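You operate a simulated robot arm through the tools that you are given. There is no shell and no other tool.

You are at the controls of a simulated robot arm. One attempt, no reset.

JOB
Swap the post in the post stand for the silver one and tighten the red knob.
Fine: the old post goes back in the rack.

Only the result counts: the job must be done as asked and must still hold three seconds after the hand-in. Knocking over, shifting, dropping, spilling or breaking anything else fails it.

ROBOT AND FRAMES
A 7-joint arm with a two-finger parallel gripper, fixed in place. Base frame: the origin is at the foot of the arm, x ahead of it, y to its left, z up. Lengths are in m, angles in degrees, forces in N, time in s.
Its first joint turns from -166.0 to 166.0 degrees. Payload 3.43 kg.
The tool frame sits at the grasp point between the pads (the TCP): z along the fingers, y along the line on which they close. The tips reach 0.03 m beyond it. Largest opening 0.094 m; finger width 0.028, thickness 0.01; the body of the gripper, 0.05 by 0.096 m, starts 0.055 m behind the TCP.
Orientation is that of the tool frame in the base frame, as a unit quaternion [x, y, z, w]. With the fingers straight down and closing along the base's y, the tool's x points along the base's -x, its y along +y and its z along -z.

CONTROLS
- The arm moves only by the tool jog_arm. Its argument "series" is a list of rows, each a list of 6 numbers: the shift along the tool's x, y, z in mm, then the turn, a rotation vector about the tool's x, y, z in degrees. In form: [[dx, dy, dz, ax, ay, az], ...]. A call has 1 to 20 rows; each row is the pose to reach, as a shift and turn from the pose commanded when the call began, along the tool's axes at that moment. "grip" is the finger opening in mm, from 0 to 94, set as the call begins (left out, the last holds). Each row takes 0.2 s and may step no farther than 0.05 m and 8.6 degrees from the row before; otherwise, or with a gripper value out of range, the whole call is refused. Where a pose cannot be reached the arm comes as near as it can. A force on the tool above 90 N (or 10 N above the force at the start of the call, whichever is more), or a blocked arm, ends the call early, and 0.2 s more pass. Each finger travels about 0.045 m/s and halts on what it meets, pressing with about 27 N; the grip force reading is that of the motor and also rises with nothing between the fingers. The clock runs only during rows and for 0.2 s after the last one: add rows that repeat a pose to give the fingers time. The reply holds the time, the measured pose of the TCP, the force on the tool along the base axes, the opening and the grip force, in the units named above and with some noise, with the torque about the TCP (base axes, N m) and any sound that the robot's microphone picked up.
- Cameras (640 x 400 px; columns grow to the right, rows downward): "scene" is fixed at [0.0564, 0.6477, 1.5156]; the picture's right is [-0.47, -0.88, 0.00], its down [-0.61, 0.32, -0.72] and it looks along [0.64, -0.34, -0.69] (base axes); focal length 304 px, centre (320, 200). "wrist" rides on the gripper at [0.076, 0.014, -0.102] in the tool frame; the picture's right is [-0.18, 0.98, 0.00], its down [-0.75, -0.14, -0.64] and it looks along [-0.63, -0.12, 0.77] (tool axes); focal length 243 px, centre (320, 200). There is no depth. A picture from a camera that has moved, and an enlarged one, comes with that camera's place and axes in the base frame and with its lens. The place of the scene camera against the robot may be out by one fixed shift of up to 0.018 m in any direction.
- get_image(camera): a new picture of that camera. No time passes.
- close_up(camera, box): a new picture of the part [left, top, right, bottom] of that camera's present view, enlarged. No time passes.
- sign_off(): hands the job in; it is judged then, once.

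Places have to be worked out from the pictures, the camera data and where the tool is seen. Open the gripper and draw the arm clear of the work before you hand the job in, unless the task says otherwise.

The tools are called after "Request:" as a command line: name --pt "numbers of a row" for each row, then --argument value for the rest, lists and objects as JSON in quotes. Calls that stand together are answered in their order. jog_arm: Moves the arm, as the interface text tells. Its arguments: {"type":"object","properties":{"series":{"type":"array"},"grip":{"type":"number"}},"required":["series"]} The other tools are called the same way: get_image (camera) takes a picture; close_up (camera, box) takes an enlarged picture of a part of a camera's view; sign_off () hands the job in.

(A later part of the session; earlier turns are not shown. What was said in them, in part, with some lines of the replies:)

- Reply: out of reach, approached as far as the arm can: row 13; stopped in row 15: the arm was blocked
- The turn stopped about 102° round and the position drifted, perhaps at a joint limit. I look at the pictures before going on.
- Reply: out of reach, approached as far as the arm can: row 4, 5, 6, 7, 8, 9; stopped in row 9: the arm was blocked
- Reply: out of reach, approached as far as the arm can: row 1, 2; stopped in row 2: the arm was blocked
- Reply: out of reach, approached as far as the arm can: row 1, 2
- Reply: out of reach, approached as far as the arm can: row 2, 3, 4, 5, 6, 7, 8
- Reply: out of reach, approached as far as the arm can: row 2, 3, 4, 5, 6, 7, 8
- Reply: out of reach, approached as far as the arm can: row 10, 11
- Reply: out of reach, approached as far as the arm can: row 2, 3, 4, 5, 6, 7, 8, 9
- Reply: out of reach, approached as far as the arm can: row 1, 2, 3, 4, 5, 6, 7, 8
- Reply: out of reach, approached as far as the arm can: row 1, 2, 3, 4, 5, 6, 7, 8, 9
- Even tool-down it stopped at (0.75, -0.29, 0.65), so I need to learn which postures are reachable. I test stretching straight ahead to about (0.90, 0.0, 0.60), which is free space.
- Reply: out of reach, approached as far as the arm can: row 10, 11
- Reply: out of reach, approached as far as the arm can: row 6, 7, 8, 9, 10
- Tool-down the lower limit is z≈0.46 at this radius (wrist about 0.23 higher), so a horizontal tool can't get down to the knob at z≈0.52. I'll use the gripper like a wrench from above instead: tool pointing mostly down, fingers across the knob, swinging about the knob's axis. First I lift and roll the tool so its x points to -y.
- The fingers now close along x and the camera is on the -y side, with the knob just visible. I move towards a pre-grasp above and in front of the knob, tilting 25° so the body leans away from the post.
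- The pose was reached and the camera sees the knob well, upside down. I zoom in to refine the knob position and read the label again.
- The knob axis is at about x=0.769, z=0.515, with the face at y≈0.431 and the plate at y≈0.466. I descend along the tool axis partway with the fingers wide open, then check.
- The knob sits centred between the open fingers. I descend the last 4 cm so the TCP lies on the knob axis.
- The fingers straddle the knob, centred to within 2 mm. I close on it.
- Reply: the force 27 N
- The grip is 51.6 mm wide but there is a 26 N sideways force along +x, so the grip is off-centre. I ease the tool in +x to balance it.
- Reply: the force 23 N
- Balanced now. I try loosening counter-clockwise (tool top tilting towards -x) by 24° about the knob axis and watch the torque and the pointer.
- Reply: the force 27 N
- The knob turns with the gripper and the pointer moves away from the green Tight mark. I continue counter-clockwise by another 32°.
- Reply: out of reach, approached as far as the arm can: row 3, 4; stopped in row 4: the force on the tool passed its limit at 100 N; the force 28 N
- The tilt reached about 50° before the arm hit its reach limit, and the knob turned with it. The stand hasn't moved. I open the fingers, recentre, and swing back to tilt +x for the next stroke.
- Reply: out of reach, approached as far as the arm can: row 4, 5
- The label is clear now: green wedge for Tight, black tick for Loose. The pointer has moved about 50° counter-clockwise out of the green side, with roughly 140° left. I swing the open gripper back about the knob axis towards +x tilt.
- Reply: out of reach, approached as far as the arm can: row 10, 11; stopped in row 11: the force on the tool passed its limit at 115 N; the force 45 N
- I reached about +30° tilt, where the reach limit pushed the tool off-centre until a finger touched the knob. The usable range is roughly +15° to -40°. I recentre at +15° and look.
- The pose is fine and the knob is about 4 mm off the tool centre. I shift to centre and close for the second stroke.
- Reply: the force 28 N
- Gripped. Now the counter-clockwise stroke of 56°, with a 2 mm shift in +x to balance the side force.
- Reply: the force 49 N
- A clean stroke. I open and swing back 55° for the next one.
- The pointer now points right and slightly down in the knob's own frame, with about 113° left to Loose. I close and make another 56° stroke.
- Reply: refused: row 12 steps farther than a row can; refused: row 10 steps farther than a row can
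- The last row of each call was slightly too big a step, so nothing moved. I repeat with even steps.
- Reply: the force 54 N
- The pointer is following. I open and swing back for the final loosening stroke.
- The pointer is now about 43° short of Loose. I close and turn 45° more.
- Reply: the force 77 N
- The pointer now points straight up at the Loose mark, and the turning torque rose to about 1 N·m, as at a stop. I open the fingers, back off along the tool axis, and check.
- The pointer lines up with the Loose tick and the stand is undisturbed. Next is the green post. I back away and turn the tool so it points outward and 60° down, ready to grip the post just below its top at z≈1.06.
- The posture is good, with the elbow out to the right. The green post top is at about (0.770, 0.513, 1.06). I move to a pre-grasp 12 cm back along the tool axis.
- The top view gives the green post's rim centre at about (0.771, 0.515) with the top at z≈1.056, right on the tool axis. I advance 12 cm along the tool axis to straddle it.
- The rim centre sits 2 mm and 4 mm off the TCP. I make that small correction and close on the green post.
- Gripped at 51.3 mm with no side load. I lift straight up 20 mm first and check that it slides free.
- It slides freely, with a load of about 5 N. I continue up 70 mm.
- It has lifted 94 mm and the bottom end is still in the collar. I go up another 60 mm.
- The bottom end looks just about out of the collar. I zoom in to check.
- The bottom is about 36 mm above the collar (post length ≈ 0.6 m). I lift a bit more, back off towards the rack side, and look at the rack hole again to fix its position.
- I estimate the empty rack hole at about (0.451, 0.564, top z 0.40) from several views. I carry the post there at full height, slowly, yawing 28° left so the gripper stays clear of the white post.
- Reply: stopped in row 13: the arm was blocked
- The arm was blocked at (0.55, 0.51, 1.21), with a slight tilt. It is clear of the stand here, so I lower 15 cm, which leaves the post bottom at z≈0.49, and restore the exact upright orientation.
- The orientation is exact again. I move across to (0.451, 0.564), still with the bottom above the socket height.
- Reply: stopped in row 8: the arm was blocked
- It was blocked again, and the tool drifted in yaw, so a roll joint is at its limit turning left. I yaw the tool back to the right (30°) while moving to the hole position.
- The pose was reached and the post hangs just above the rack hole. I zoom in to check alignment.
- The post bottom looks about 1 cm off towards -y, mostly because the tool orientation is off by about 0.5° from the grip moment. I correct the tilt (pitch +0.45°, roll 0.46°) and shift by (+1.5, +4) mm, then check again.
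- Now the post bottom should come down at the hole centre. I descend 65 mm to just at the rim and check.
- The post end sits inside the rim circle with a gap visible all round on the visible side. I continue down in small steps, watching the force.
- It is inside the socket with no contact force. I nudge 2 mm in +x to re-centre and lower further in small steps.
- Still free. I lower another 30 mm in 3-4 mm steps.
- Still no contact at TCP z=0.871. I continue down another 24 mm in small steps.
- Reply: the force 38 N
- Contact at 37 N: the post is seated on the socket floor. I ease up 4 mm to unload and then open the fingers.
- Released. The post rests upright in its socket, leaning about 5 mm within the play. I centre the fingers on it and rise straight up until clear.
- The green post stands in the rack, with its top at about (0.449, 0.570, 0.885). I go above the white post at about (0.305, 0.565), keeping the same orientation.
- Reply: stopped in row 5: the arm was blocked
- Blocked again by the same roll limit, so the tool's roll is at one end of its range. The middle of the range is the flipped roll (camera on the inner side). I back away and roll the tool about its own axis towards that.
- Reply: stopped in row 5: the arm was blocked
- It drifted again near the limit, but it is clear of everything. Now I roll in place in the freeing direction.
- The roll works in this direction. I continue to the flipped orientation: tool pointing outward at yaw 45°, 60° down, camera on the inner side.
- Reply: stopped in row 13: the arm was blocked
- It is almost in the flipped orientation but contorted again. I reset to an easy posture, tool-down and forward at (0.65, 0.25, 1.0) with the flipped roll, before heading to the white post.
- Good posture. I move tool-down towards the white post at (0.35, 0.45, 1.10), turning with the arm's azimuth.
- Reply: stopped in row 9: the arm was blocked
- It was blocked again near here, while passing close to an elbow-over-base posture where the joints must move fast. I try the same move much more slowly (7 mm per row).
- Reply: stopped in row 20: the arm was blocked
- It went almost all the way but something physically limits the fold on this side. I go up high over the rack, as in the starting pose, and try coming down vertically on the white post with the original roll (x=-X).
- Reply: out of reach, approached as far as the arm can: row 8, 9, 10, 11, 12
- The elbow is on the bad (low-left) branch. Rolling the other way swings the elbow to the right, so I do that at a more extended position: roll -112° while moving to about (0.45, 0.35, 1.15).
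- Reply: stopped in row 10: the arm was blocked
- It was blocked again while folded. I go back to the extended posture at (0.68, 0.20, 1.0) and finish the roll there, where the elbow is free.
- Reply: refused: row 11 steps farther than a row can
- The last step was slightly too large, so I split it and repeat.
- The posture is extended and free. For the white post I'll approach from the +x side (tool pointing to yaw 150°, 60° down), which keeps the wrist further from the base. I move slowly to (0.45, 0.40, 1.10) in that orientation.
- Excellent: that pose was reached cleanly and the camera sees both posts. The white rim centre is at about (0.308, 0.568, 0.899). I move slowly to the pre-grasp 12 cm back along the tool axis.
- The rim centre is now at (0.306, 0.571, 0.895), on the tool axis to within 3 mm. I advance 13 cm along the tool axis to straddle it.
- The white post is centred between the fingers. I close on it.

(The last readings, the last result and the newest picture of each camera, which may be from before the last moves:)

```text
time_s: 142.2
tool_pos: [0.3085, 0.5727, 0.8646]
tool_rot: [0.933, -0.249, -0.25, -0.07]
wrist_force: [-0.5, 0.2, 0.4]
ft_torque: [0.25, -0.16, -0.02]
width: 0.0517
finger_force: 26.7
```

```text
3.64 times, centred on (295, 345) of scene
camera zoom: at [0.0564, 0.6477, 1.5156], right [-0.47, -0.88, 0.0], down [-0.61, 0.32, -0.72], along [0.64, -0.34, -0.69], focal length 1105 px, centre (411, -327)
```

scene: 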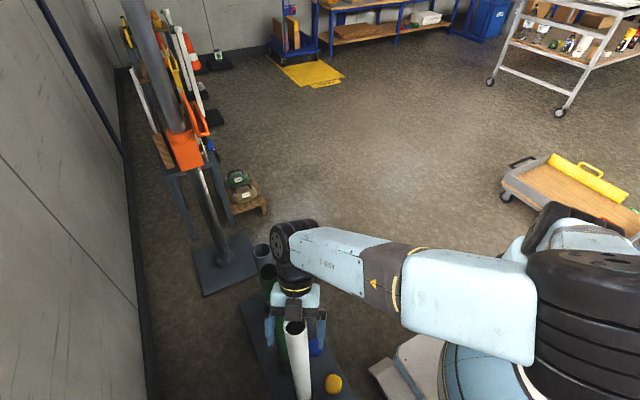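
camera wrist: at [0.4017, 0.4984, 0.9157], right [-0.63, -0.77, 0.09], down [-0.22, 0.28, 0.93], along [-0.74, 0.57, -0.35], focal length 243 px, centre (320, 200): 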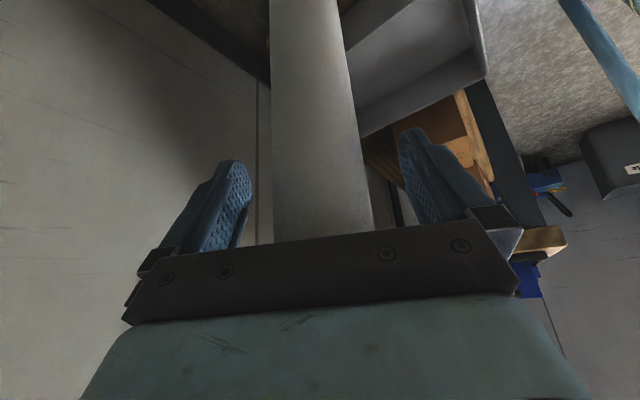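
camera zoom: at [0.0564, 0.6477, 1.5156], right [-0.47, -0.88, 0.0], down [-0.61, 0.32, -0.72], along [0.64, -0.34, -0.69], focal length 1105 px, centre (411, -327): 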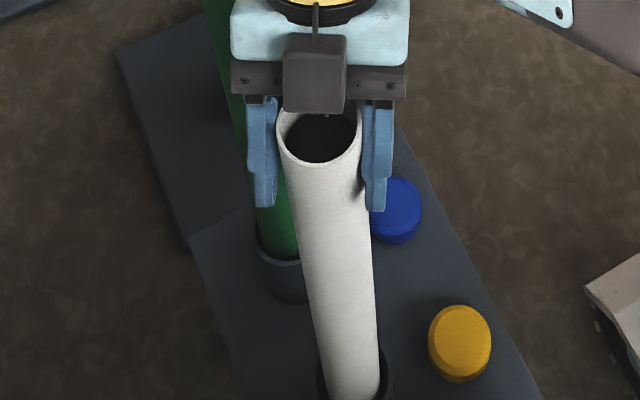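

Gripped at 51.7 mm. I lift straight up slowly.

Request:
jog_arm --pt "-5 0 -9 0 0 0" --pt "-11 0 -19 0 0 0" --pt "-18 0 -31 0 0 0" --pt "-25 0 -43 0 0 0" --pt "-33 0 -56 0 0 0" --pt "-40 0 -69 0 0 0" --pt "-48 -1 -82 0 0 0" --pt "-55 -1 -95 0 0 0" --pt "-63 -1 -108 0 0 0" --pt "-70 -1 -121 0 0 0" --pt "-78 -1 -134 0 0 0" --pt "-84 -1 -145 0 0 0" --pt "-88 -1 -151 0 0 0"

Request:
get_image --camera "scene"

Request:
close_up --camera "scene" --box '[240, 290, 350, 400]'

```text
time_s: 145.2
tool_pos: [0.3321, 0.5658, 1.0278]
tool_rot: [0.929, -0.274, -0.239, -0.066]
wrist_force: [0.3, -0.9, -5.6]
ft_torque: [0.03, 0.02, -0.01]
width: 0.0516
finger_force: 26.9
stopped in row 13: the arm was blocked; the commanded pose is now the measured one
```

```text
taken
```

scene: 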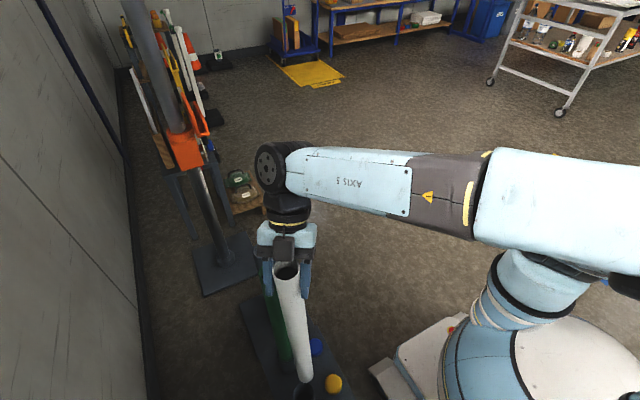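

```text
3.64 times, centred on (295, 345) of scene
camera zoom: at [0.0564, 0.6477, 1.5156], right [-0.47, -0.88, 0.0], down [-0.61, 0.32, -0.72], along [0.64, -0.34, -0.69], focal length 1105 px, centre (411, -327)
```

zoom: 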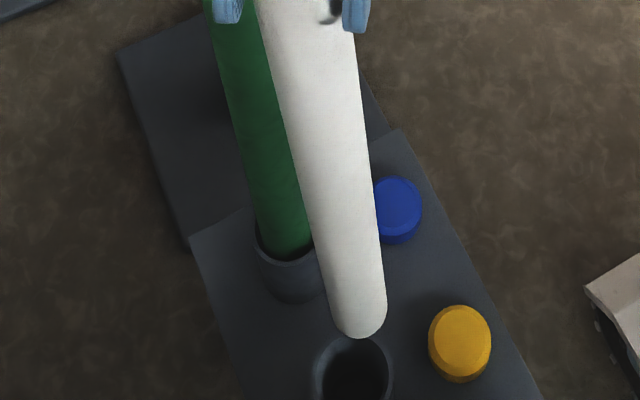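

The post is out of its socket, and the arm drifted 2 cm before being blocked by the fold. I move away from the rack diagonally (+x, -y), clear of the green post, which unfolds the arm, and restore the upright orientation.

Request:
jog_arm --pt "9 6 -7 0.6 -0.1 1" --pt "22 15 -17 1.3 -0.3 2.1" --pt "36 26 -29 1.9 -0.4 3.2" --pt "50 36 -40 2.6 -0.5 4.2" --pt "64 46 -52 3.2 -0.7 5.3" --pt "79 56 -63 3.8 -0.8 6.3" --pt "93 66 -75 4.5 -0.9 7.4" --pt "107 76 -86 5.1 -1 8.4" --pt "120 85 -97 5.8 -1.2 9.5" --pt "129 92 -104 6.4 -1.3 10.5"

Request:
get_image --camera "scene"

Request:
get_image --camera "wrist"

```text
time_s: 147.4
tool_pos: [0.4203, 0.4011, 1.0596]
tool_rot: [0.893, -0.369, -0.239, -0.098]
wrist_force: [0.2, 0.4, -6.1]
ft_torque: [0.05, 0.04, 0.05]
width: 0.0516
finger_force: 26.9
```

```text
taken
```

scene: 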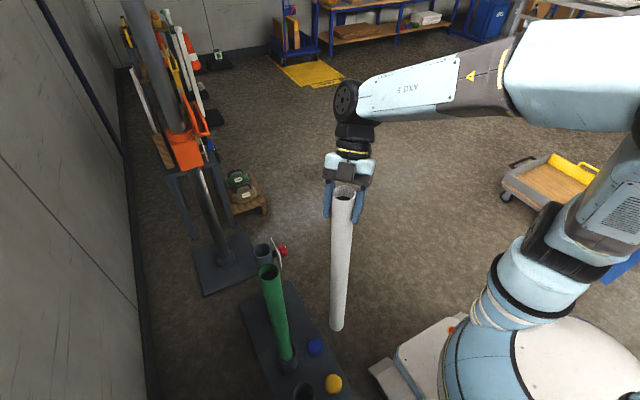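

```text
taken
camera wrist: at [0.4928, 0.3067, 1.1104], right [-0.81, -0.58, 0.09], down [-0.13, 0.33, 0.93], along [-0.58, 0.74, -0.35], focal length 243 px, centre (320, 200)
```

wrist: 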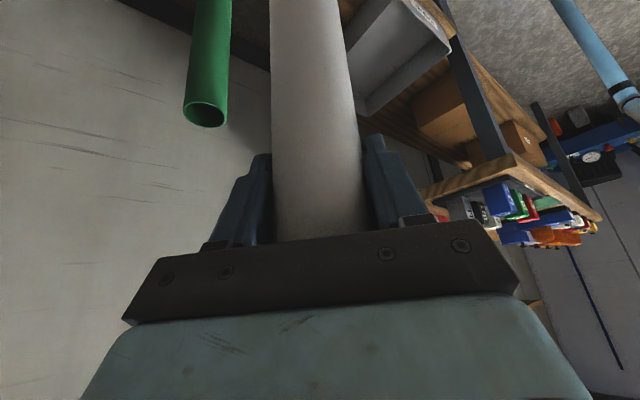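

I hold the white post clear of everything. Now I raise it and carry it round in front of the stand to (0.62, 0.35, 1.21), yawing to 85°.

Request:
jog_arm --pt "3 -4 -8 0.9 0 1.6" --pt "8 -11 -22 2.6 0 4.5" --pt "13 -18 -37 4.4 0 7.6" --pt "19 -26 -53 6.2 0 10.7" --pt "25 -33 -69 8 0 13.8" --pt "30 -41 -85 9.8 0 17" --pt "36 -49 -101 11.6 0 20.1" --pt "42 -56 -117 13.4 0 23.2" --pt "48 -64 -133 15.2 0 26.4" --pt "54 -72 -150 17 0 29.5" --pt "60 -80 -166 18.8 0 32.6" --pt "66 -88 -183 20.7 0 35.9" --pt "73 -98 -203 23 0 39.9" --pt "78 -106 -218 25 0 43.4"

Request:
get_image --camera "scene"

```text
time_s: 150.4
tool_pos: [0.6195, 0.3507, 1.2067]
tool_rot: [-0.652, 0.713, 0.175, 0.19]
wrist_force: [0.8, -0.7, -6.1]
ft_torque: [0.07, -0.02, 0.02]
width: 0.0516
finger_force: 27.2
```

```text
taken
```

scene: 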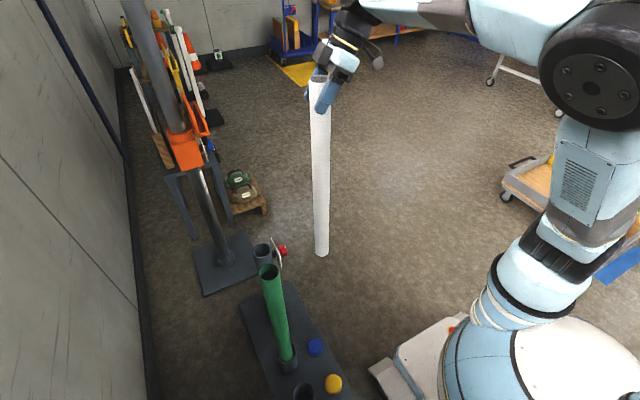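

The white post hangs vertically, with its bottom at about z=0.655, well above the collar (0.573). I move it over the collar at (0.771, 0.5145).

Request:
jog_arm --pt "-6 -5 3 0 0 0" --pt "-17 -15 10 0 0 0" --pt "-31 -27 18 0 0 0" --pt "-46 -41 26 0 0 0" --pt "-62 -55 35 0 0 0" --pt "-78 -69 45 0 0 0" --pt "-94 -84 54 0 0 0" --pt "-110 -98 63 0 0 0" --pt "-125 -111 72 0 0 0" --pt "-138 -123 79 0 0 0" --pt "-148 -132 85 0 0 0" --pt "-153.4 -136.5 88 0 0 0" --pt "-153.4 -136.5 88 0 0 0"

Request:
get_image --camera "scene"

Request:
close_up --camera "scene" --box '[230, 210, 310, 270]'

```text
time_s: 153.2
tool_pos: [0.7724, 0.517, 1.2081]
tool_rot: [-0.653, 0.712, 0.175, 0.19]
wrist_force: [0.5, -0.1, -6.3]
ft_torque: [0.03, -0.02, -0.03]
width: 0.0515
finger_force: 26.9
```

```text
taken
```

scene: 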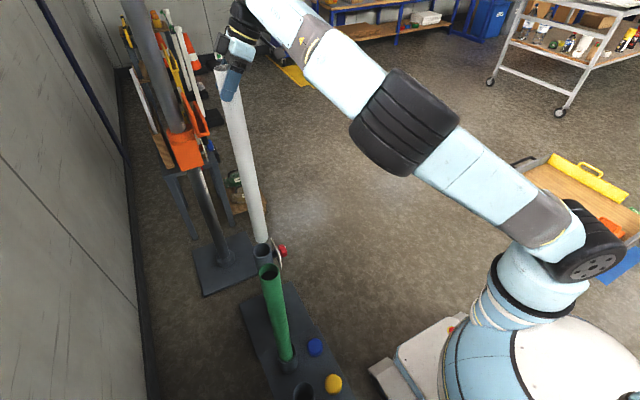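

```text
6.67 times, centred on (270, 240) of scene
camera zoom: at [0.0564, 0.6477, 1.5156], right [-0.47, -0.88, 0.0], down [-0.61, 0.32, -0.72], along [0.64, -0.34, -0.69], focal length 2026 px, centre (653, -67)
```

zoom: 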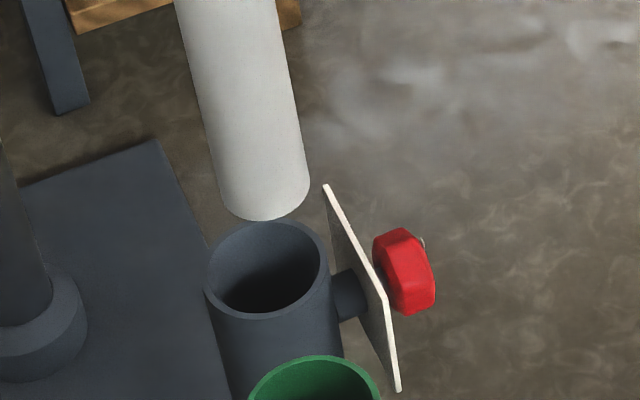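

The post bottom appears about 1 cm to the right of the collar centre in the picture. I zoom on the upper part to tell a tilt from an offset.

Request:
close_up --camera "scene" --box '[200, 50, 290, 160]'

Request:
get_image --camera "wrist"

Request:
close_up --camera "scene" --box '[205, 140, 305, 260]'

```text
3.64 times, centred on (245, 105) of scene
camera zoom: at [0.0564, 0.6477, 1.5156], right [-0.47, -0.88, 0.0], down [-0.61, 0.32, -0.72], along [0.64, -0.34, -0.69], focal length 1105 px, centre (593, 546)
```

zoom: 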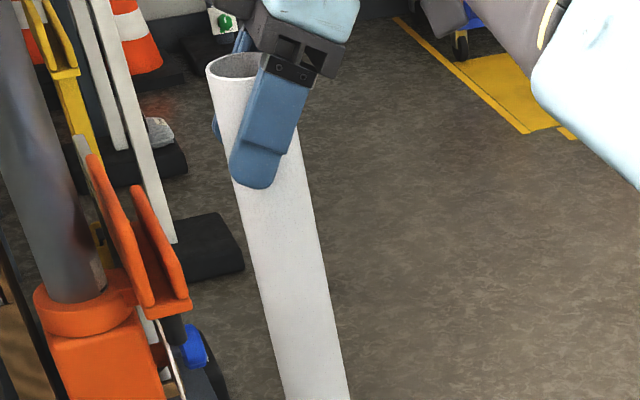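

```text
taken
camera wrist: at [0.7476, 0.3988, 1.2595], right [-0.97, 0.24, 0.09], down [0.17, 0.32, 0.93], along [0.2, 0.92, -0.35], focal length 243 px, centre (320, 200)
```

wrist: 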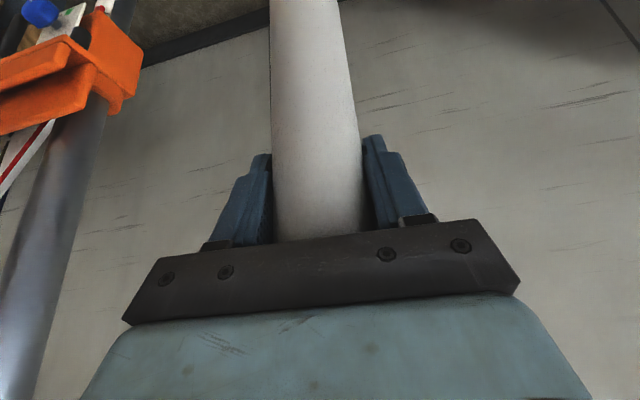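

```text
3.33 times, centred on (255, 200) of scene
camera zoom: at [0.0564, 0.6477, 1.5156], right [-0.47, -0.88, 0.0], down [-0.61, 0.32, -0.72], along [0.64, -0.34, -0.69], focal length 1013 px, centre (537, 200)
```

zoom: 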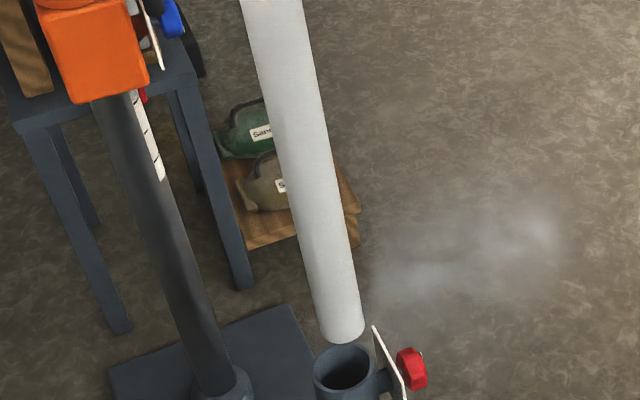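

The top is nearly right but the bottom leans about 9 mm towards -y (0.9°), because the post leaned in its rack socket when gripped. I tilt the tool by -0.9° about its closing axis to make the post vertical.

Request:
jog_arm --pt "0 0 0 0 -0.45 0" --pt "0 0 0 0 -0.9 0" --pt "0 0 0 0 -0.9 0"

Request:
close_up --camera "scene" --box '[230, 210, 310, 270]'

```text
time_s: 154.0
tool_pos: [0.7709, 0.5156, 1.2076]
tool_rot: [-0.652, 0.71, 0.181, 0.195]
wrist_force: [-0.4, -0.8, -5.8]
ft_torque: [0.01, -0.03, -0.01]
width: 0.0513
finger_force: 26.8
```

```text
6.67 times, centred on (270, 240) of scene
camera zoom: at [0.0564, 0.6477, 1.5156], right [-0.47, -0.88, 0.0], down [-0.61, 0.32, -0.72], along [0.64, -0.34, -0.69], focal length 2026 px, centre (653, -67)
```

zoom: 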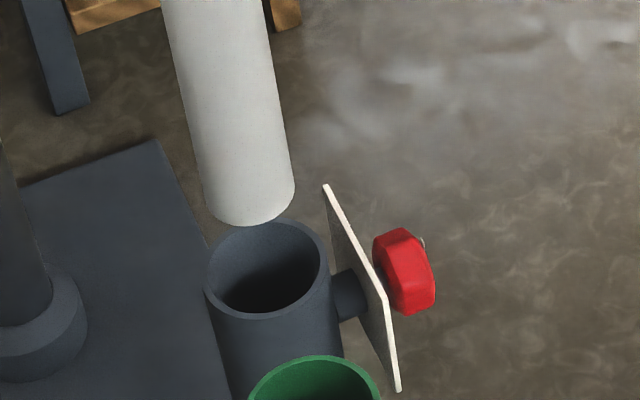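

Now the bottom lines up to land on the collar centre. I descend 60 mm and check just before entry.

Request:
jog_arm --pt "4 0 7 0 0 0" --pt "11 0 18 0 0 0" --pt "19 0 31 0 0 0" --pt "26 0 43 0 0 0" --pt "31 0 51.5 0 0 0" --pt "31 0 51.5 0 0 0"

Request:
close_up --camera "scene" --box '[230, 210, 310, 270]'

```text
time_s: 155.4
tool_pos: [0.7705, 0.5145, 1.1467]
tool_rot: [-0.652, 0.71, 0.18, 0.195]
wrist_force: [0.0, 0.0, -6.5]
ft_torque: [-0.02, -0.02, 0.0]
width: 0.0516
finger_force: 27.3
```

```text
6.67 times, centred on (270, 240) of scene
camera zoom: at [0.0564, 0.6477, 1.5156], right [-0.47, -0.88, 0.0], down [-0.61, 0.32, -0.72], along [0.64, -0.34, -0.69], focal length 2026 px, centre (653, -67)
```

zoom: 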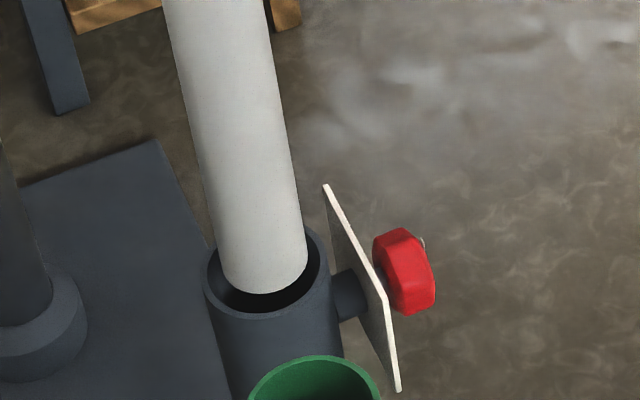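

The end sits inside the rim outline, centred. I continue down in small steps, watching the force.

Request:
jog_arm --pt "2.6 0 4.3 0 0 0" --pt "5.1 0 8.6 0 0 0" --pt "7.7 0 12.9 0 0 0" --pt "10.3 0 17.2 0 0 0" --pt "12.8 0 21.5 0 0 0" --pt "15.4 0 25.7 0 0 0"

Request:
close_up --camera "scene" --box '[230, 210, 310, 270]'

```text
time_s: 156.8
tool_pos: [0.7705, 0.5157, 1.1194]
tool_rot: [-0.651, 0.711, 0.18, 0.197]
wrist_force: [1.2, 1.3, 18.0]
ft_torque: [0.11, 0.03, -0.03]
width: 0.0513
finger_force: 26.7
```

```text
6.67 times, centred on (270, 240) of scene
camera zoom: at [0.0564, 0.6477, 1.5156], right [-0.47, -0.88, 0.0], down [-0.61, 0.32, -0.72], along [0.64, -0.34, -0.69], focal length 2026 px, centre (653, -67)
```

zoom: 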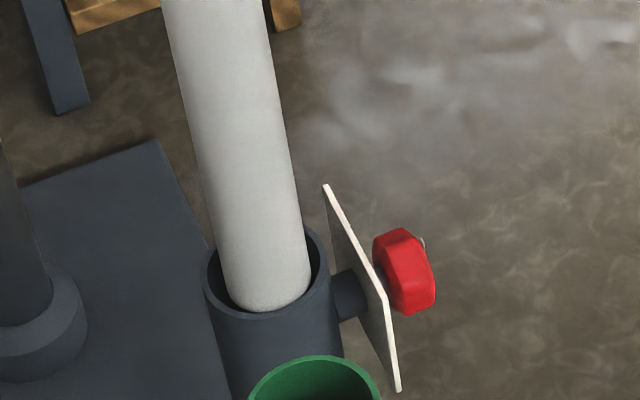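

There is about 24 N of contact: the front edge of the post is catching the rim on the -x side. I lift 6 mm, shift (+4, -1) mm and try again gently.

Request:
jog_arm --pt "-3.1 0 -5.1 0 0 0" --pt "-3.1 -2 -5.1 0 0 0" --pt "-2.5 -4.1 -5.4 0 0 0" --pt "-2.5 -4.1 -5.4 0 0 0"

Request:
close_up --camera "scene" --box '[230, 210, 310, 270]'

```text
time_s: 157.8
tool_pos: [0.7755, 0.5162, 1.1238]
tool_rot: [-0.652, 0.71, 0.18, 0.194]
wrist_force: [0.2, 0.1, -6.4]
ft_torque: [-0.02, -0.07, 0.0]
width: 0.0512
finger_force: 27.2
```

```text
6.67 times, centred on (270, 240) of scene
camera zoom: at [0.0564, 0.6477, 1.5156], right [-0.47, -0.88, 0.0], down [-0.61, 0.32, -0.72], along [0.64, -0.34, -0.69], focal length 2026 px, centre (653, -67)
```

zoom: 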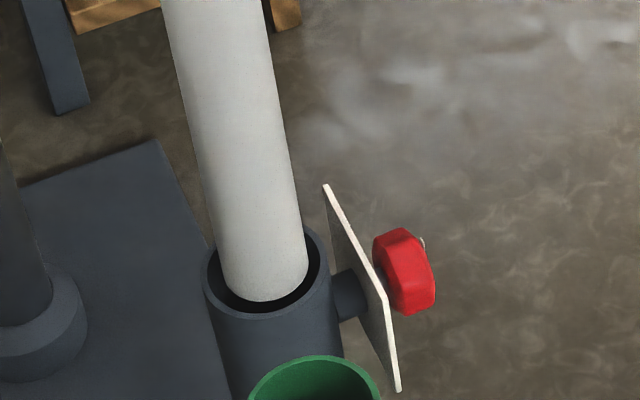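

Now gaps show all round. I lower again in small steps.

Request:
jog_arm --pt "2.1 0 3.4 0 0 0" --pt "4.1 0 6.9 0 0 0" --pt "6.2 0 10.3 0 0 0" --pt "8.2 0 13.7 0 0 0" --pt "10.3 0 17.2 0 0 0"

Request:
close_up --camera "scene" --box '[230, 210, 310, 270]'

```text
time_s: 159.0
tool_pos: [0.7753, 0.516, 1.1036]
tool_rot: [-0.652, 0.71, 0.18, 0.195]
wrist_force: [0.6, -0.5, -5.5]
ft_torque: [0.04, -0.03, 0.0]
width: 0.0512
finger_force: 26.8
```

```text
6.67 times, centred on (270, 240) of scene
camera zoom: at [0.0564, 0.6477, 1.5156], right [-0.47, -0.88, 0.0], down [-0.61, 0.32, -0.72], along [0.64, -0.34, -0.69], focal length 2026 px, centre (653, -67)
```

zoom: 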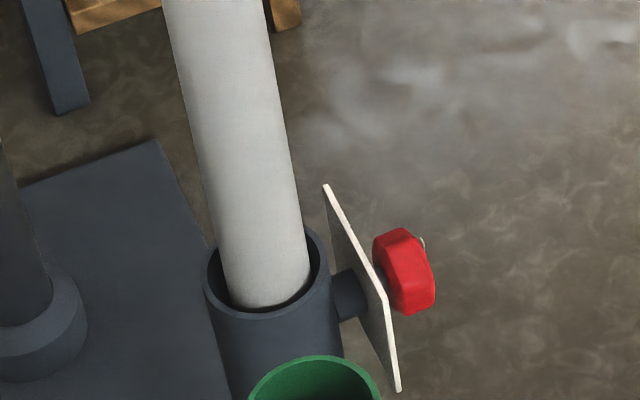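

It is entering freely, now below the earlier contact height. I continue down 50 mm in small steps.

Request:
jog_arm --pt "2.6 0 4.3 0 0 0" --pt "5.1 0 8.6 0 0 0" --pt "7.7 0 12.9 0 0 0" --pt "10.3 0 17.2 0 0 0" --pt "12.8 0 21.5 0 0 0" --pt "15.4 0 25.7 0 0 0" --pt "18 0 30 0 0 0" --pt "20.5 0 34.3 0 0 0" --pt "23.1 0 38.6 0 0 0" --pt "25.7 0 42.9 0 0 0"

Request:
close_up --camera "scene" --box '[230, 210, 310, 270]'

```text
time_s: 161.2
tool_pos: [0.7755, 0.5144, 1.053]
tool_rot: [-0.652, 0.711, 0.18, 0.195]
wrist_force: [0.1, 0.1, -5.6]
ft_torque: [-0.05, -0.01, 0.03]
width: 0.0516
finger_force: 27.2
```

```text
6.67 times, centred on (270, 240) of scene
camera zoom: at [0.0564, 0.6477, 1.5156], right [-0.47, -0.88, 0.0], down [-0.61, 0.32, -0.72], along [0.64, -0.34, -0.69], focal length 2026 px, centre (653, -67)
```

zoom: 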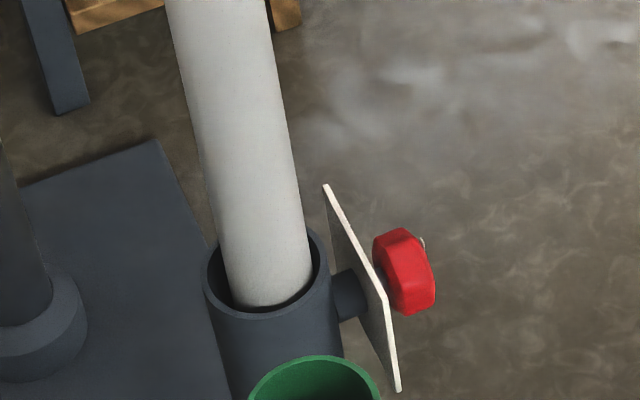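

Free at z=1.053. I continue in 4 mm steps until it bottoms out.

Request:
jog_arm --pt "2.1 0 3.4 0 0 0" --pt "4.1 0 6.9 0 0 0" --pt "6.2 0 10.3 0 0 0" --pt "8.2 0 13.7 0 0 0" --pt "10.3 0 17.2 0 0 0" --pt "12.3 0 20.6 0 0 0" --pt "14.4 0 24 0 0 0"

```text
time_s: 162.8
tool_pos: [0.7758, 0.514, 1.0249]
tool_rot: [-0.651, 0.711, 0.18, 0.195]
wrist_force: [-0.2, -0.6, -5.6]
ft_torque: [0.01, -0.03, 0.0]
width: 0.0511
finger_force: 27.3
```

Request:
jog_arm --pt "1.5 0 2.6 0 0 0" --pt "3.1 0 5.1 0 0 0" --pt "4.6 0 7.7 0 0 0" --pt "6.2 0 10.3 0 0 0" --pt "7.7 0 12.9 0 0 0"

```text
time_s: 164.0
tool_pos: [0.7738, 0.5153, 1.0135]
tool_rot: [-0.652, 0.71, 0.18, 0.197]
wrist_force: [-1.0, -0.1, 18.8]
ft_torque: [-0.01, 0.02, -0.03]
width: 0.0516
finger_force: 27.2
```

Contact at 1.0135, matching the expected seated height. I ease off 2 mm, open the fingers, and back away along the tool axis.

Request:
jog_arm --pt "-1 0 -1.7 0 0 0" --pt "-1 0 -1.7 0 0 0"

Request:
jog_arm --pt "0 0 0 0 0 0" --pt "0 0 0 0 0 0" --pt "0 0 0 0 0 0" --pt "0 0 0 0 0 0" --grip 94

Request:
get_image --camera "wrist"

Request:
get_image --camera "scene"

```text
time_s: 164.6
tool_pos: [0.7743, 0.515, 1.013]
tool_rot: [-0.651, 0.71, 0.181, 0.196]
wrist_force: [0.2, 1.5, 5.3]
ft_torque: [0.64, -0.05, -0.02]
width: 0.0512
finger_force: 27.1
```

```text
time_s: 165.6
tool_pos: [0.7748, 0.5152, 1.0133]
tool_rot: [-0.652, 0.71, 0.18, 0.195]
wrist_force: [-0.1, 0.5, 0.0]
ft_torque: [0.0, -0.04, -0.05]
width: 0.0939
finger_force: 0.0
```

```text
taken
camera wrist: at [0.7503, 0.3965, 1.0622], right [-0.97, 0.24, 0.1], down [0.17, 0.3, 0.94], along [0.2, 0.92, -0.34], focal length 243 px, centre (320, 200)
```

wrist: 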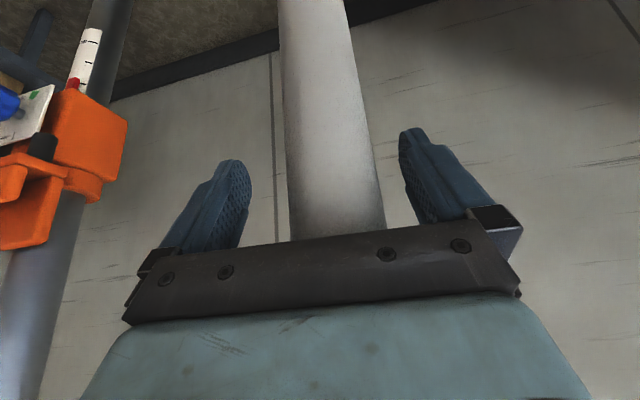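

```text
taken
```

scene: 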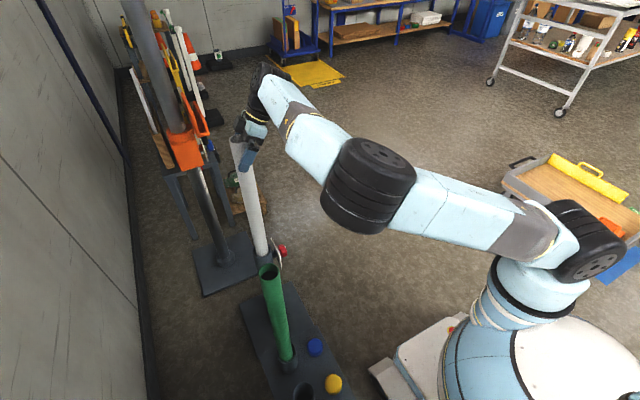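

Released; the silver post stands in the collar. I retreat along the tool axis and then swing down to the side, towards the knob.

Request:
jog_arm --pt "0 4 0 0 0 0" --pt "0 4 -20 0 0 0" --pt "0 4 -50 0 0 0" --pt "0 4 -85 0 0 0" --pt "0 4 -120 0 0 0" --pt "0 4 -150 0 0 0"

Request:
get_image --camera "scene"

```text
time_s: 167.0
tool_pos: [0.7649, 0.4381, 1.1424]
tool_rot: [-0.652, 0.71, 0.18, 0.196]
wrist_force: [0.3, 0.4, -0.8]
ft_torque: [0.01, 0.03, 0.01]
width: 0.0938
finger_force: 0.1
```

```text
taken
```

scene: 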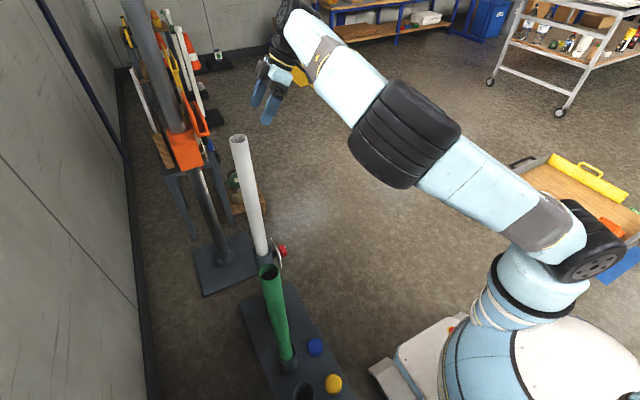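

The silver post stands upright in the collar. I go round in front of the knob in two moves, with the knob-turning orientation.

Request:
jog_arm --pt "36 0 3 -0.3 0.7 -0.5" --pt "71 0 6 -0.6 1.3 -1" --pt "107 1 10 -0.9 2 -1.4" --pt "143 1 13 -1.2 2.7 -1.9" --pt "179 1 16 -1.4 3.3 -2.4" --pt "214 1 19 -1.7 4 -2.9" --pt "250 2 22 -2 4.7 -3.3" --pt "286 2 25 -2.3 5.3 -3.8" --pt "322 2 29 -2.6 6 -4.3"

Request:
jog_arm --pt "-4 -3 38 0 0 0" --pt "-9 -6 75 0 0 0" --pt "-13 -10 113 0 0 0" --pt "-18 -13 151 0 0 0" --pt "-22 -16 188 0 0 0" --pt "-27 -19 226 0 0 0" --pt "-31 -23 264 0 0 0" --pt "-36 -26 301 0 0 0" --pt "-40 -29 339 0 0 0"

Request:
get_image --camera "scene"

Request:
get_image --camera "wrist"

```text
time_s: 169.0
tool_pos: [0.7395, 0.1781, 0.9534]
tool_rot: [0.691, -0.69, -0.154, -0.149]
wrist_force: [0.2, 0.7, 0.1]
ft_torque: [-0.01, -0.03, -0.04]
width: 0.0942
finger_force: 0.1
```

```text
time_s: 171.0
tool_pos: [0.7668, 0.3581, 0.661]
tool_rot: [0.691, -0.69, -0.154, -0.15]
wrist_force: [-1.5, 0.3, 0.6]
ft_torque: [0.0, 0.01, -0.02]
width: 0.0941
finger_force: 0.0
```

```text
taken
```

scene: 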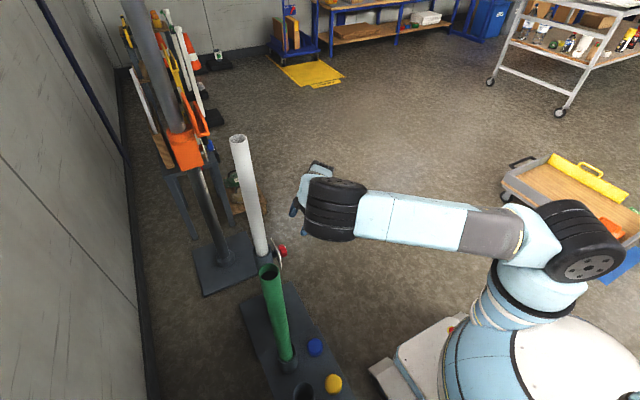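

```text
taken
camera wrist: at [0.7524, 0.244, 0.7233], right [-0.98, 0.17, 0.08], down [0.15, 0.41, 0.9], along [0.11, 0.9, -0.43], focal length 243 px, centre (320, 200)
```

wrist: 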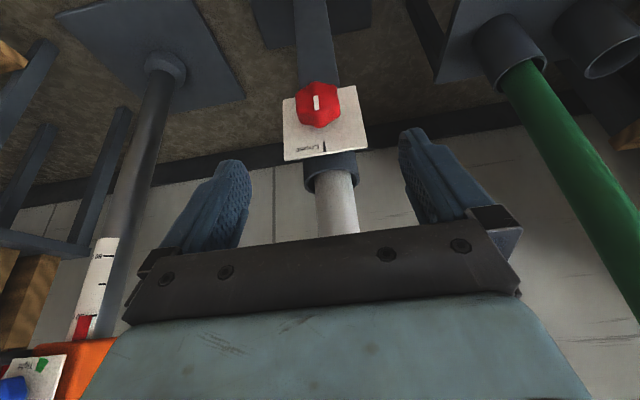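

The view matches the earlier knob approach, with the pointer still at Loose. From the earlier close-up the green wedge spans about 242°-267° in the knob's frame, so I need roughly 195° clockwise. I descend around the knob with fingers open, then tilt to -40° to begin the first tightening stroke.

Request:
jog_arm --pt "-1 -1 35 0 0 0" --pt "-2 -2 70 0 0 0" --pt "-3 -3 105 0 0 0" --pt "-4 -4 135 0 0 0" --pt "-5.3 -4.4 162 0 0 0" --pt "-5.3 -4.4 162 7.3 0 -3.4" --pt "-5.3 -4.4 162 14.5 0 -6.7" --pt "-5.3 -4.4 162 21.8 0 -10.1" --pt "-5.3 -4.4 162 29 0 -13.4" --pt "-5.3 -4.4 162 35.4 0 -16.4"

Request:
get_image --camera "wrist"

```text
time_s: 173.2
tool_pos: [0.7695, 0.4295, 0.5159]
tool_rot: [0.702, -0.6, 0.086, -0.373]
wrist_force: [-0.3, -0.8, -0.1]
ft_torque: [0.03, -0.03, 0.01]
width: 0.0938
finger_force: 0.1
```

```text
taken
camera wrist: at [0.7208, 0.3156, 0.5554], right [-0.82, 0.17, -0.55], down [-0.45, 0.41, 0.79], along [0.36, 0.89, -0.26], focal length 243 px, centre (320, 200)
```

wrist: 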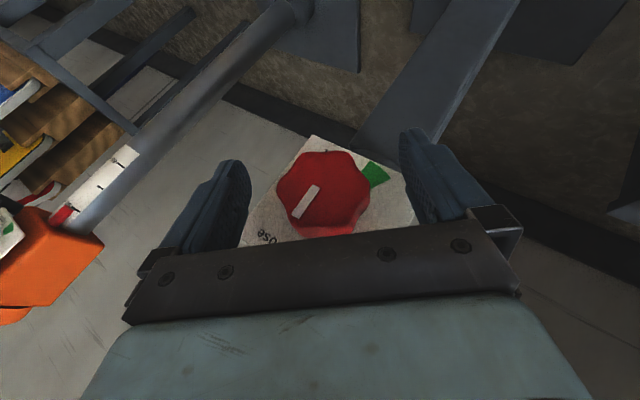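

The knob is centred. I close and make the first clockwise stroke of 56°.

Request:
jog_arm --pt "0 0 0 0 0 0" --pt "0 0 0 0 0 0" --pt "0 0 0 0 0 0" --pt "0 0 0 0 0 0" --pt "0 0 0 0 0 0" --pt "0 0 0 -7.3 0 3.4" --pt "0 0 0 -14.5 0 6.7" --pt "0 0 0 -21.8 0 10.1" --pt "0 0 0 -29 0 13.4" --pt "0 0 0 -36.3 0 16.8" --pt "0 0 0 -43.5 0 20.2" --pt "0 0 0 -50.5 0 23.4" --grip 0

Request:
get_image --camera "wrist"

```text
time_s: 175.8
tool_pos: [0.7706, 0.4295, 0.5171]
tool_rot: [-0.66, 0.706, 0.253, 0.047]
wrist_force: [-1.2, 6.8, -20.2]
ft_torque: [0.27, -0.03, -0.14]
width: 0.0516
finger_force: 44.6
```

```text
taken
camera wrist: at [0.7743, 0.3155, 0.5795], right [-0.92, 0.17, 0.36], down [0.4, 0.41, 0.82], along [-0.01, 0.89, -0.45], focal length 243 px, centre (320, 200)
```

wrist: 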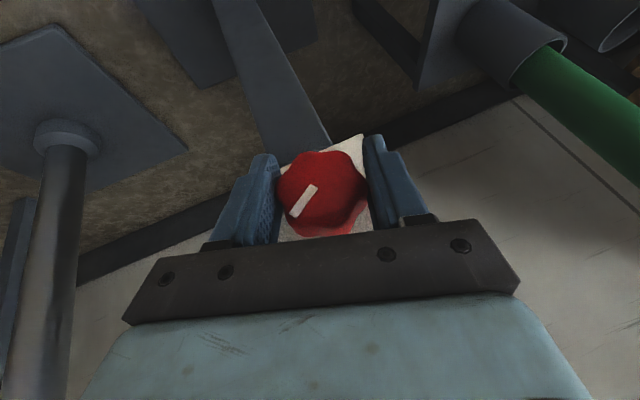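

The stroke worked. I open and swing back for the second stroke.

Request:
jog_arm --pt "0 0 0 0 0 0" --pt "0 0 0 0 0 0" --pt "0 0 0 0 0 0" --pt "0 0 0 7.3 0 -3.4" --pt "0 0 0 14.5 0 -6.7" --pt "0 0 0 21.8 0 -10.1" --pt "0 0 0 29 0 -13.4" --pt "0 0 0 36.3 0 -16.8" --pt "0 0 0 43.5 0 -20.2" --pt "0 0 0 50.5 0 -23.4" --grip 94

Request:
get_image --camera "wrist"

```text
time_s: 178.0
tool_pos: [0.7711, 0.4302, 0.5147]
tool_rot: [0.702, -0.601, 0.086, -0.372]
wrist_force: [-0.4, 0.1, 0.4]
ft_torque: [-0.02, -0.02, 0.03]
width: 0.094
finger_force: 0.0
```

```text
taken
camera wrist: at [0.7211, 0.3153, 0.555], right [-0.82, 0.17, -0.55], down [-0.45, 0.41, 0.79], along [0.36, 0.89, -0.26], focal length 243 px, centre (320, 200)
```

wrist: 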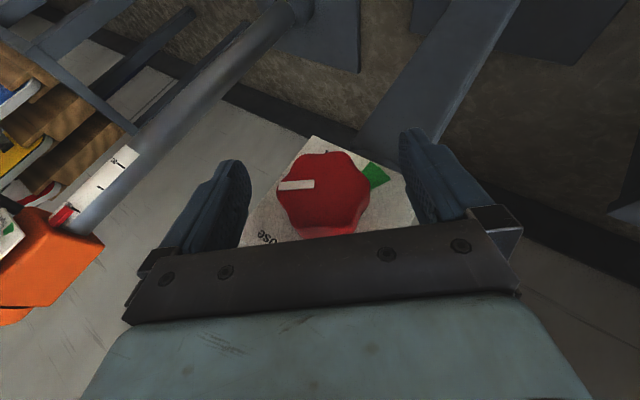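

The pointer advanced about 55° clockwise. Second tightening stroke.

Request:
jog_arm --pt "0 0 0 0 0 0" --pt "0 0 0 0 0 0" --pt "0 0 0 0 0 0" --pt "0 0 0 0 0 0" --pt "0 0 0 0 0 0" --pt "0 0 0 -7.3 0 3.4" --pt "0 0 0 -14.5 0 6.7" --pt "0 0 0 -21.8 0 10.1" --pt "0 0 0 -29 0 13.4" --pt "0 0 0 -36.3 0 16.8" --pt "0 0 0 -43.5 0 20.2" --pt "0 0 0 -50.5 0 23.4" --grip 0

Request:
jog_arm --pt "0 0 0 0 0 0" --pt "0 0 0 0 0 0" --pt "0 0 0 0 0 0" --pt "0 0 0 7.3 0 -3.4" --pt "0 0 0 14.5 0 -6.7" --pt "0 0 0 21.8 0 -10.1" --pt "0 0 0 29 0 -13.4" --pt "0 0 0 36.3 0 -16.8" --pt "0 0 0 43.5 0 -20.2" --pt "0 0 0 50.5 0 -23.4" --grip 94

Request:
get_image --camera "wrist"

```text
time_s: 180.6
tool_pos: [0.7709, 0.43, 0.5172]
tool_rot: [-0.66, 0.706, 0.252, 0.049]
wrist_force: [8.1, 1.5, -7.4]
ft_torque: [0.11, 0.0, -0.16]
width: 0.0507
finger_force: 45.0
```

```text
time_s: 182.8
tool_pos: [0.7705, 0.4296, 0.5165]
tool_rot: [0.702, -0.601, 0.086, -0.373]
wrist_force: [0.1, -0.1, -0.2]
ft_torque: [0.03, 0.05, 0.0]
width: 0.0943
finger_force: 0.0
```

```text
taken
camera wrist: at [0.721, 0.3156, 0.5553], right [-0.82, 0.17, -0.55], down [-0.45, 0.41, 0.79], along [0.36, 0.89, -0.26], focal length 243 px, centre (320, 200)
```

wrist: 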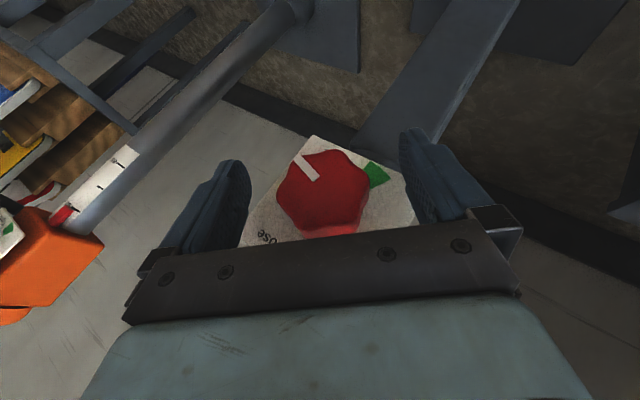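

The pointer is at about 339° now (111° turned), with 84° to go to the middle of the green wedge. Third stroke of 56°.

Request:
jog_arm --pt "0 0 0 0 0 0" --pt "0 0 0 0 0 0" --pt "0 0 0 0 0 0" --pt "0 0 0 0 0 0" --pt "0 0 0 0 0 0" --pt "0 0 0 -7.3 0 3.4" --pt "0 0 0 -14.5 0 6.7" --pt "0 0 0 -21.8 0 10.1" --pt "0 0 0 -29 0 13.4" --pt "0 0 0 -36.3 0 16.8" --pt "0 0 0 -43.5 0 20.2" --pt "0 0 0 -50.5 0 23.4" --grip 0

Request:
jog_arm --pt "0 0 0 0 0 0" --pt "0 0 0 0 0 0" --pt "0 0 0 0 0 0" --pt "0 0 0 7.3 0 -3.4" --pt "0 0 0 14.5 0 -6.7" --pt "0 0 0 21.8 0 -10.1" --pt "0 0 0 29 0 -13.4" --pt "0 0 0 36.3 0 -16.8" --pt "0 0 0 43.5 0 -20.2" --pt "0 0 0 50.5 0 -23.4" --grip 94

Request:
close_up --camera "wrist" --box '[240, 120, 420, 240]'

```text
time_s: 185.4
tool_pos: [0.7701, 0.4294, 0.5171]
tool_rot: [-0.661, 0.706, 0.252, 0.048]
wrist_force: [14.1, 7.8, -9.9]
ft_torque: [0.14, -0.04, -0.2]
width: 0.051
finger_force: 44.6
```

```text
time_s: 187.6
tool_pos: [0.7703, 0.4286, 0.5166]
tool_rot: [0.702, -0.601, 0.085, -0.372]
wrist_force: [-0.6, 0.1, -0.2]
ft_torque: [0.01, 0.0, -0.01]
width: 0.0939
finger_force: 0.2
```

```text
3.33 times, centred on (330, 180) of wrist
camera zoom: at [0.7207, 0.3152, 0.5552], right [-0.82, 0.17, -0.55], down [-0.45, 0.41, 0.79], along [0.36, 0.89, -0.26], focal length 809 px, centre (287, 267)
```

zoom: 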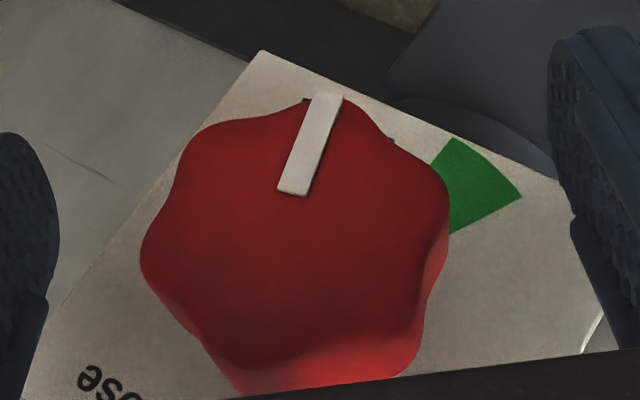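

The pointer is at about 286°, so 31° more takes it to the middle of the green wedge (242°-265°). I close and turn 32°, watching the torque.

Request:
jog_arm --pt "0 0 0 0 0 0" --pt "0 0 0 0 0 0" --pt "0 0 0 0 0 0" --pt "0 0 0 0 0 0" --pt "0 0 0 0 0 0" --pt "0 0 0 -7.3 0 3.4" --pt "0 0 0 -14.5 0 6.7" --pt "0 0 0 -21.8 0 10.1" --pt "0 0 0 -29 0 13.4" --grip 0

Request:
close_up --camera "wrist" --box '[240, 120, 420, 240]'

```text
time_s: 189.6
tool_pos: [0.7704, 0.4289, 0.5163]
tool_rot: [0.699, -0.68, -0.111, -0.192]
wrist_force: [-8.0, -9.3, 2.0]
ft_torque: [0.52, -0.01, 0.49]
width: 0.0515
finger_force: 44.8
```

```text
3.33 times, centred on (330, 180) of wrist
camera zoom: at [0.7493, 0.3152, 0.5757], right [-0.99, 0.16, -0.04], down [0.04, 0.41, 0.91], along [0.16, 0.9, -0.41], focal length 809 px, centre (287, 267)
```

zoom: 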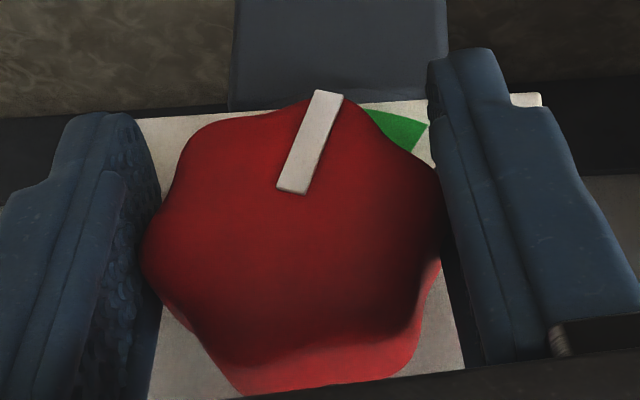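

The pointer now sits at about 253°, in the middle of the green Tight wedge. I open the fingers, back off along the tool axis, and verify.

Request:
jog_arm --pt "0 0 0 0 0 0" --pt "0 0 0 0 0 0" --pt "0 0 0 0 0 0" --pt "0 0 0 0 0 0" --pt "0 0 -40 0 0 0" --pt "0 0 -80 0 0 0" --pt "0 0 -120 0 0 0" --grip 94

Request:
get_image --camera "wrist"

Request:
close_up --camera "wrist" --box '[260, 40, 400, 180]'

Request:
get_image --camera "scene"

```text
time_s: 191.2
tool_pos: [0.7578, 0.3801, 0.6211]
tool_rot: [0.699, -0.68, -0.113, -0.192]
wrist_force: [0.5, 0.2, -0.4]
ft_torque: [-0.01, 0.0, 0.02]
width: 0.0942
finger_force: 0.1
```

```text
taken
camera wrist: at [0.7372, 0.2664, 0.6812], right [-0.99, 0.17, -0.04], down [0.03, 0.41, 0.91], along [0.17, 0.9, -0.41], focal length 243 px, centre (320, 200)
```

wrist: 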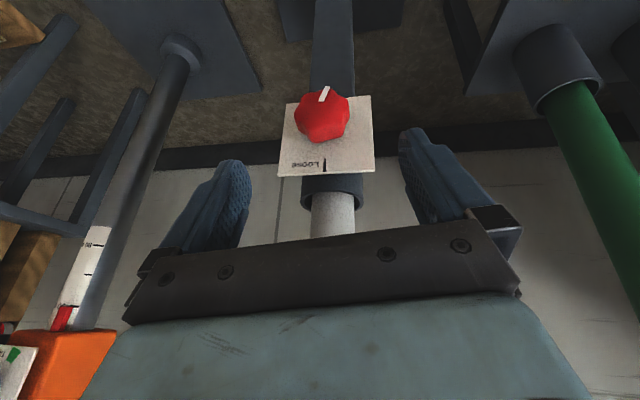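

```text
2.86 times, centred on (330, 110) of wrist
camera zoom: at [0.7372, 0.2664, 0.6812], right [-0.99, 0.17, -0.04], down [0.03, 0.41, 0.91], along [0.17, 0.9, -0.41], focal length 693 px, centre (291, 457)
```

zoom: 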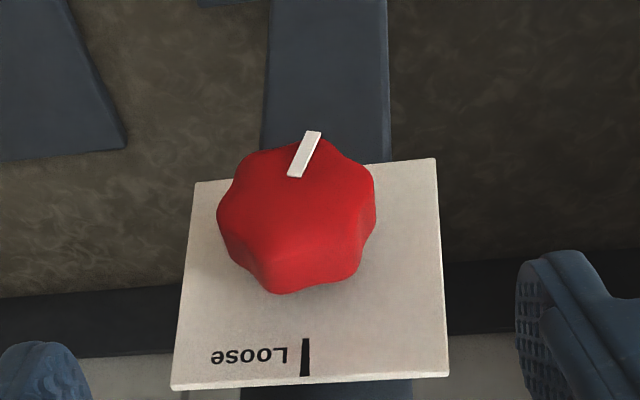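

```text
taken
```

scene: 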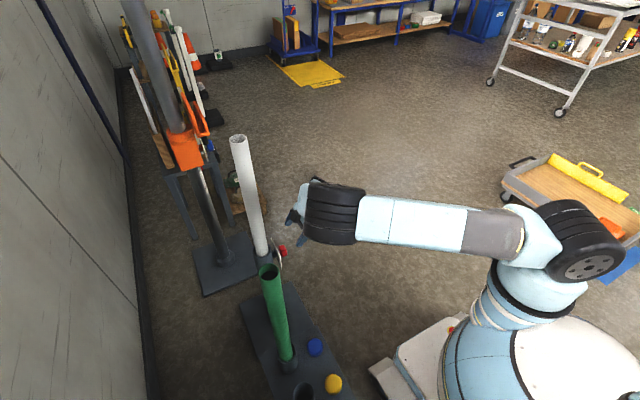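

The pointer stays at about 254°, in the green wedge. The silver post is in the stand and the green one in the rack. I draw the arm well clear.

Request:
jog_arm --pt "10 6 -38 0 0 0" --pt "19 13 -77 0 0 0" --pt "29 19 -116 0 0 0" --pt "39 26 -154 0 0 0" --pt "48 32 -193 0 0 0" --pt "58 39 -232 0 0 0" --pt "68 45 -270 0 0 0" --pt "78 52 -309 0 0 0" --pt "87 58 -347 0 0 0" --pt "97 65 -386 0 0 0"

Request:
get_image --camera "scene"

Request:
close_up --camera "scene" --box '[200, 120, 360, 400]'

Request:
get_image --camera "wrist"

```text
time_s: 193.4
tool_pos: [0.6576, 0.1292, 0.9246]
tool_rot: [0.7, -0.68, -0.112, -0.19]
wrist_force: [-0.1, 0.9, 0.0]
ft_torque: [-0.03, 0.0, -0.03]
width: 0.0939
finger_force: 0.1
```

```text
taken
```

scene: 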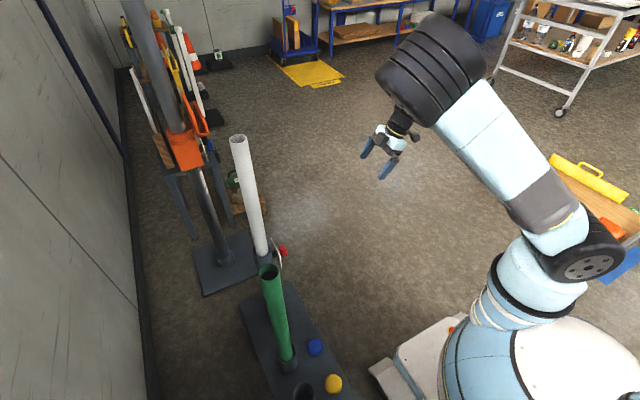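

```text
1.43 times, centred on (280, 260) of scene
camera zoom: at [0.0564, 0.6477, 1.5156], right [-0.47, -0.88, 0.0], down [-0.61, 0.32, -0.72], along [0.64, -0.34, -0.69], focal length 434 px, centre (377, 114)
```

zoom: 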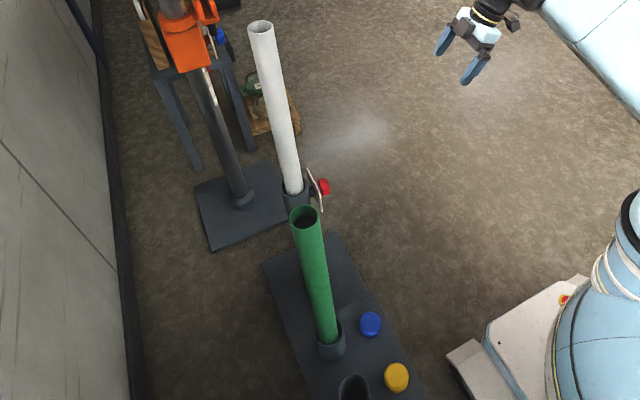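

```text
taken
camera wrist: at [0.6366, 0.0158, 0.9843], right [-0.99, 0.16, -0.04], down [0.03, 0.41, 0.91], along [0.16, 0.9, -0.41], focal length 243 px, centre (320, 200)
```

wrist: 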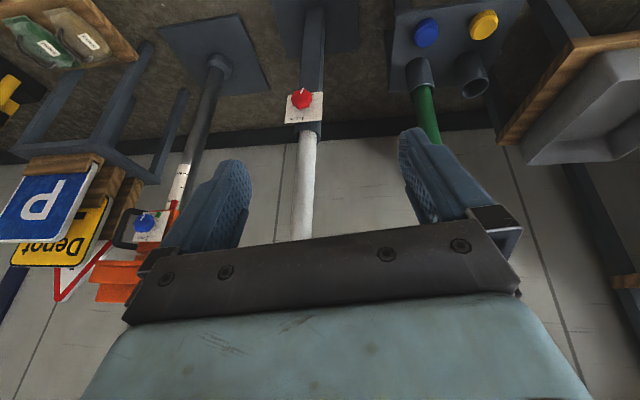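

The silver post is seated in the stand, the knob pointer is in the green Tight wedge, the green post stands in the rack, the gripper is open and the arm is clear. I see nothing else disturbed, so I hand in the job.

Request:
sign_off

```text
The job is handed in.
```

The silver post is in the post stand with the red knob turned to Tight, and the old green post is in the rack's empty hole. I've handed the job in.

- **Post seating:** I lowered each post until it touched bottom. The silver post stopped at about the height I expected in the stand.
- **Knob:** I turned it to Loose for the swap, then about 195° back clockwise. The pointer now sits in the middle of the green Tight wedge. I went by the label, because I felt no clear rise in resistance when I stopped.
- **Force on the knob:** Twice while loosening, the arm reached its limit and pressed on the knob with about 100–115 N before stopping. The stand looked unmoved in the pictures afterwards.
- **Surroundings:** The gripper is open, the arm is clear, and nothing else looks disturbed in the last pictures.
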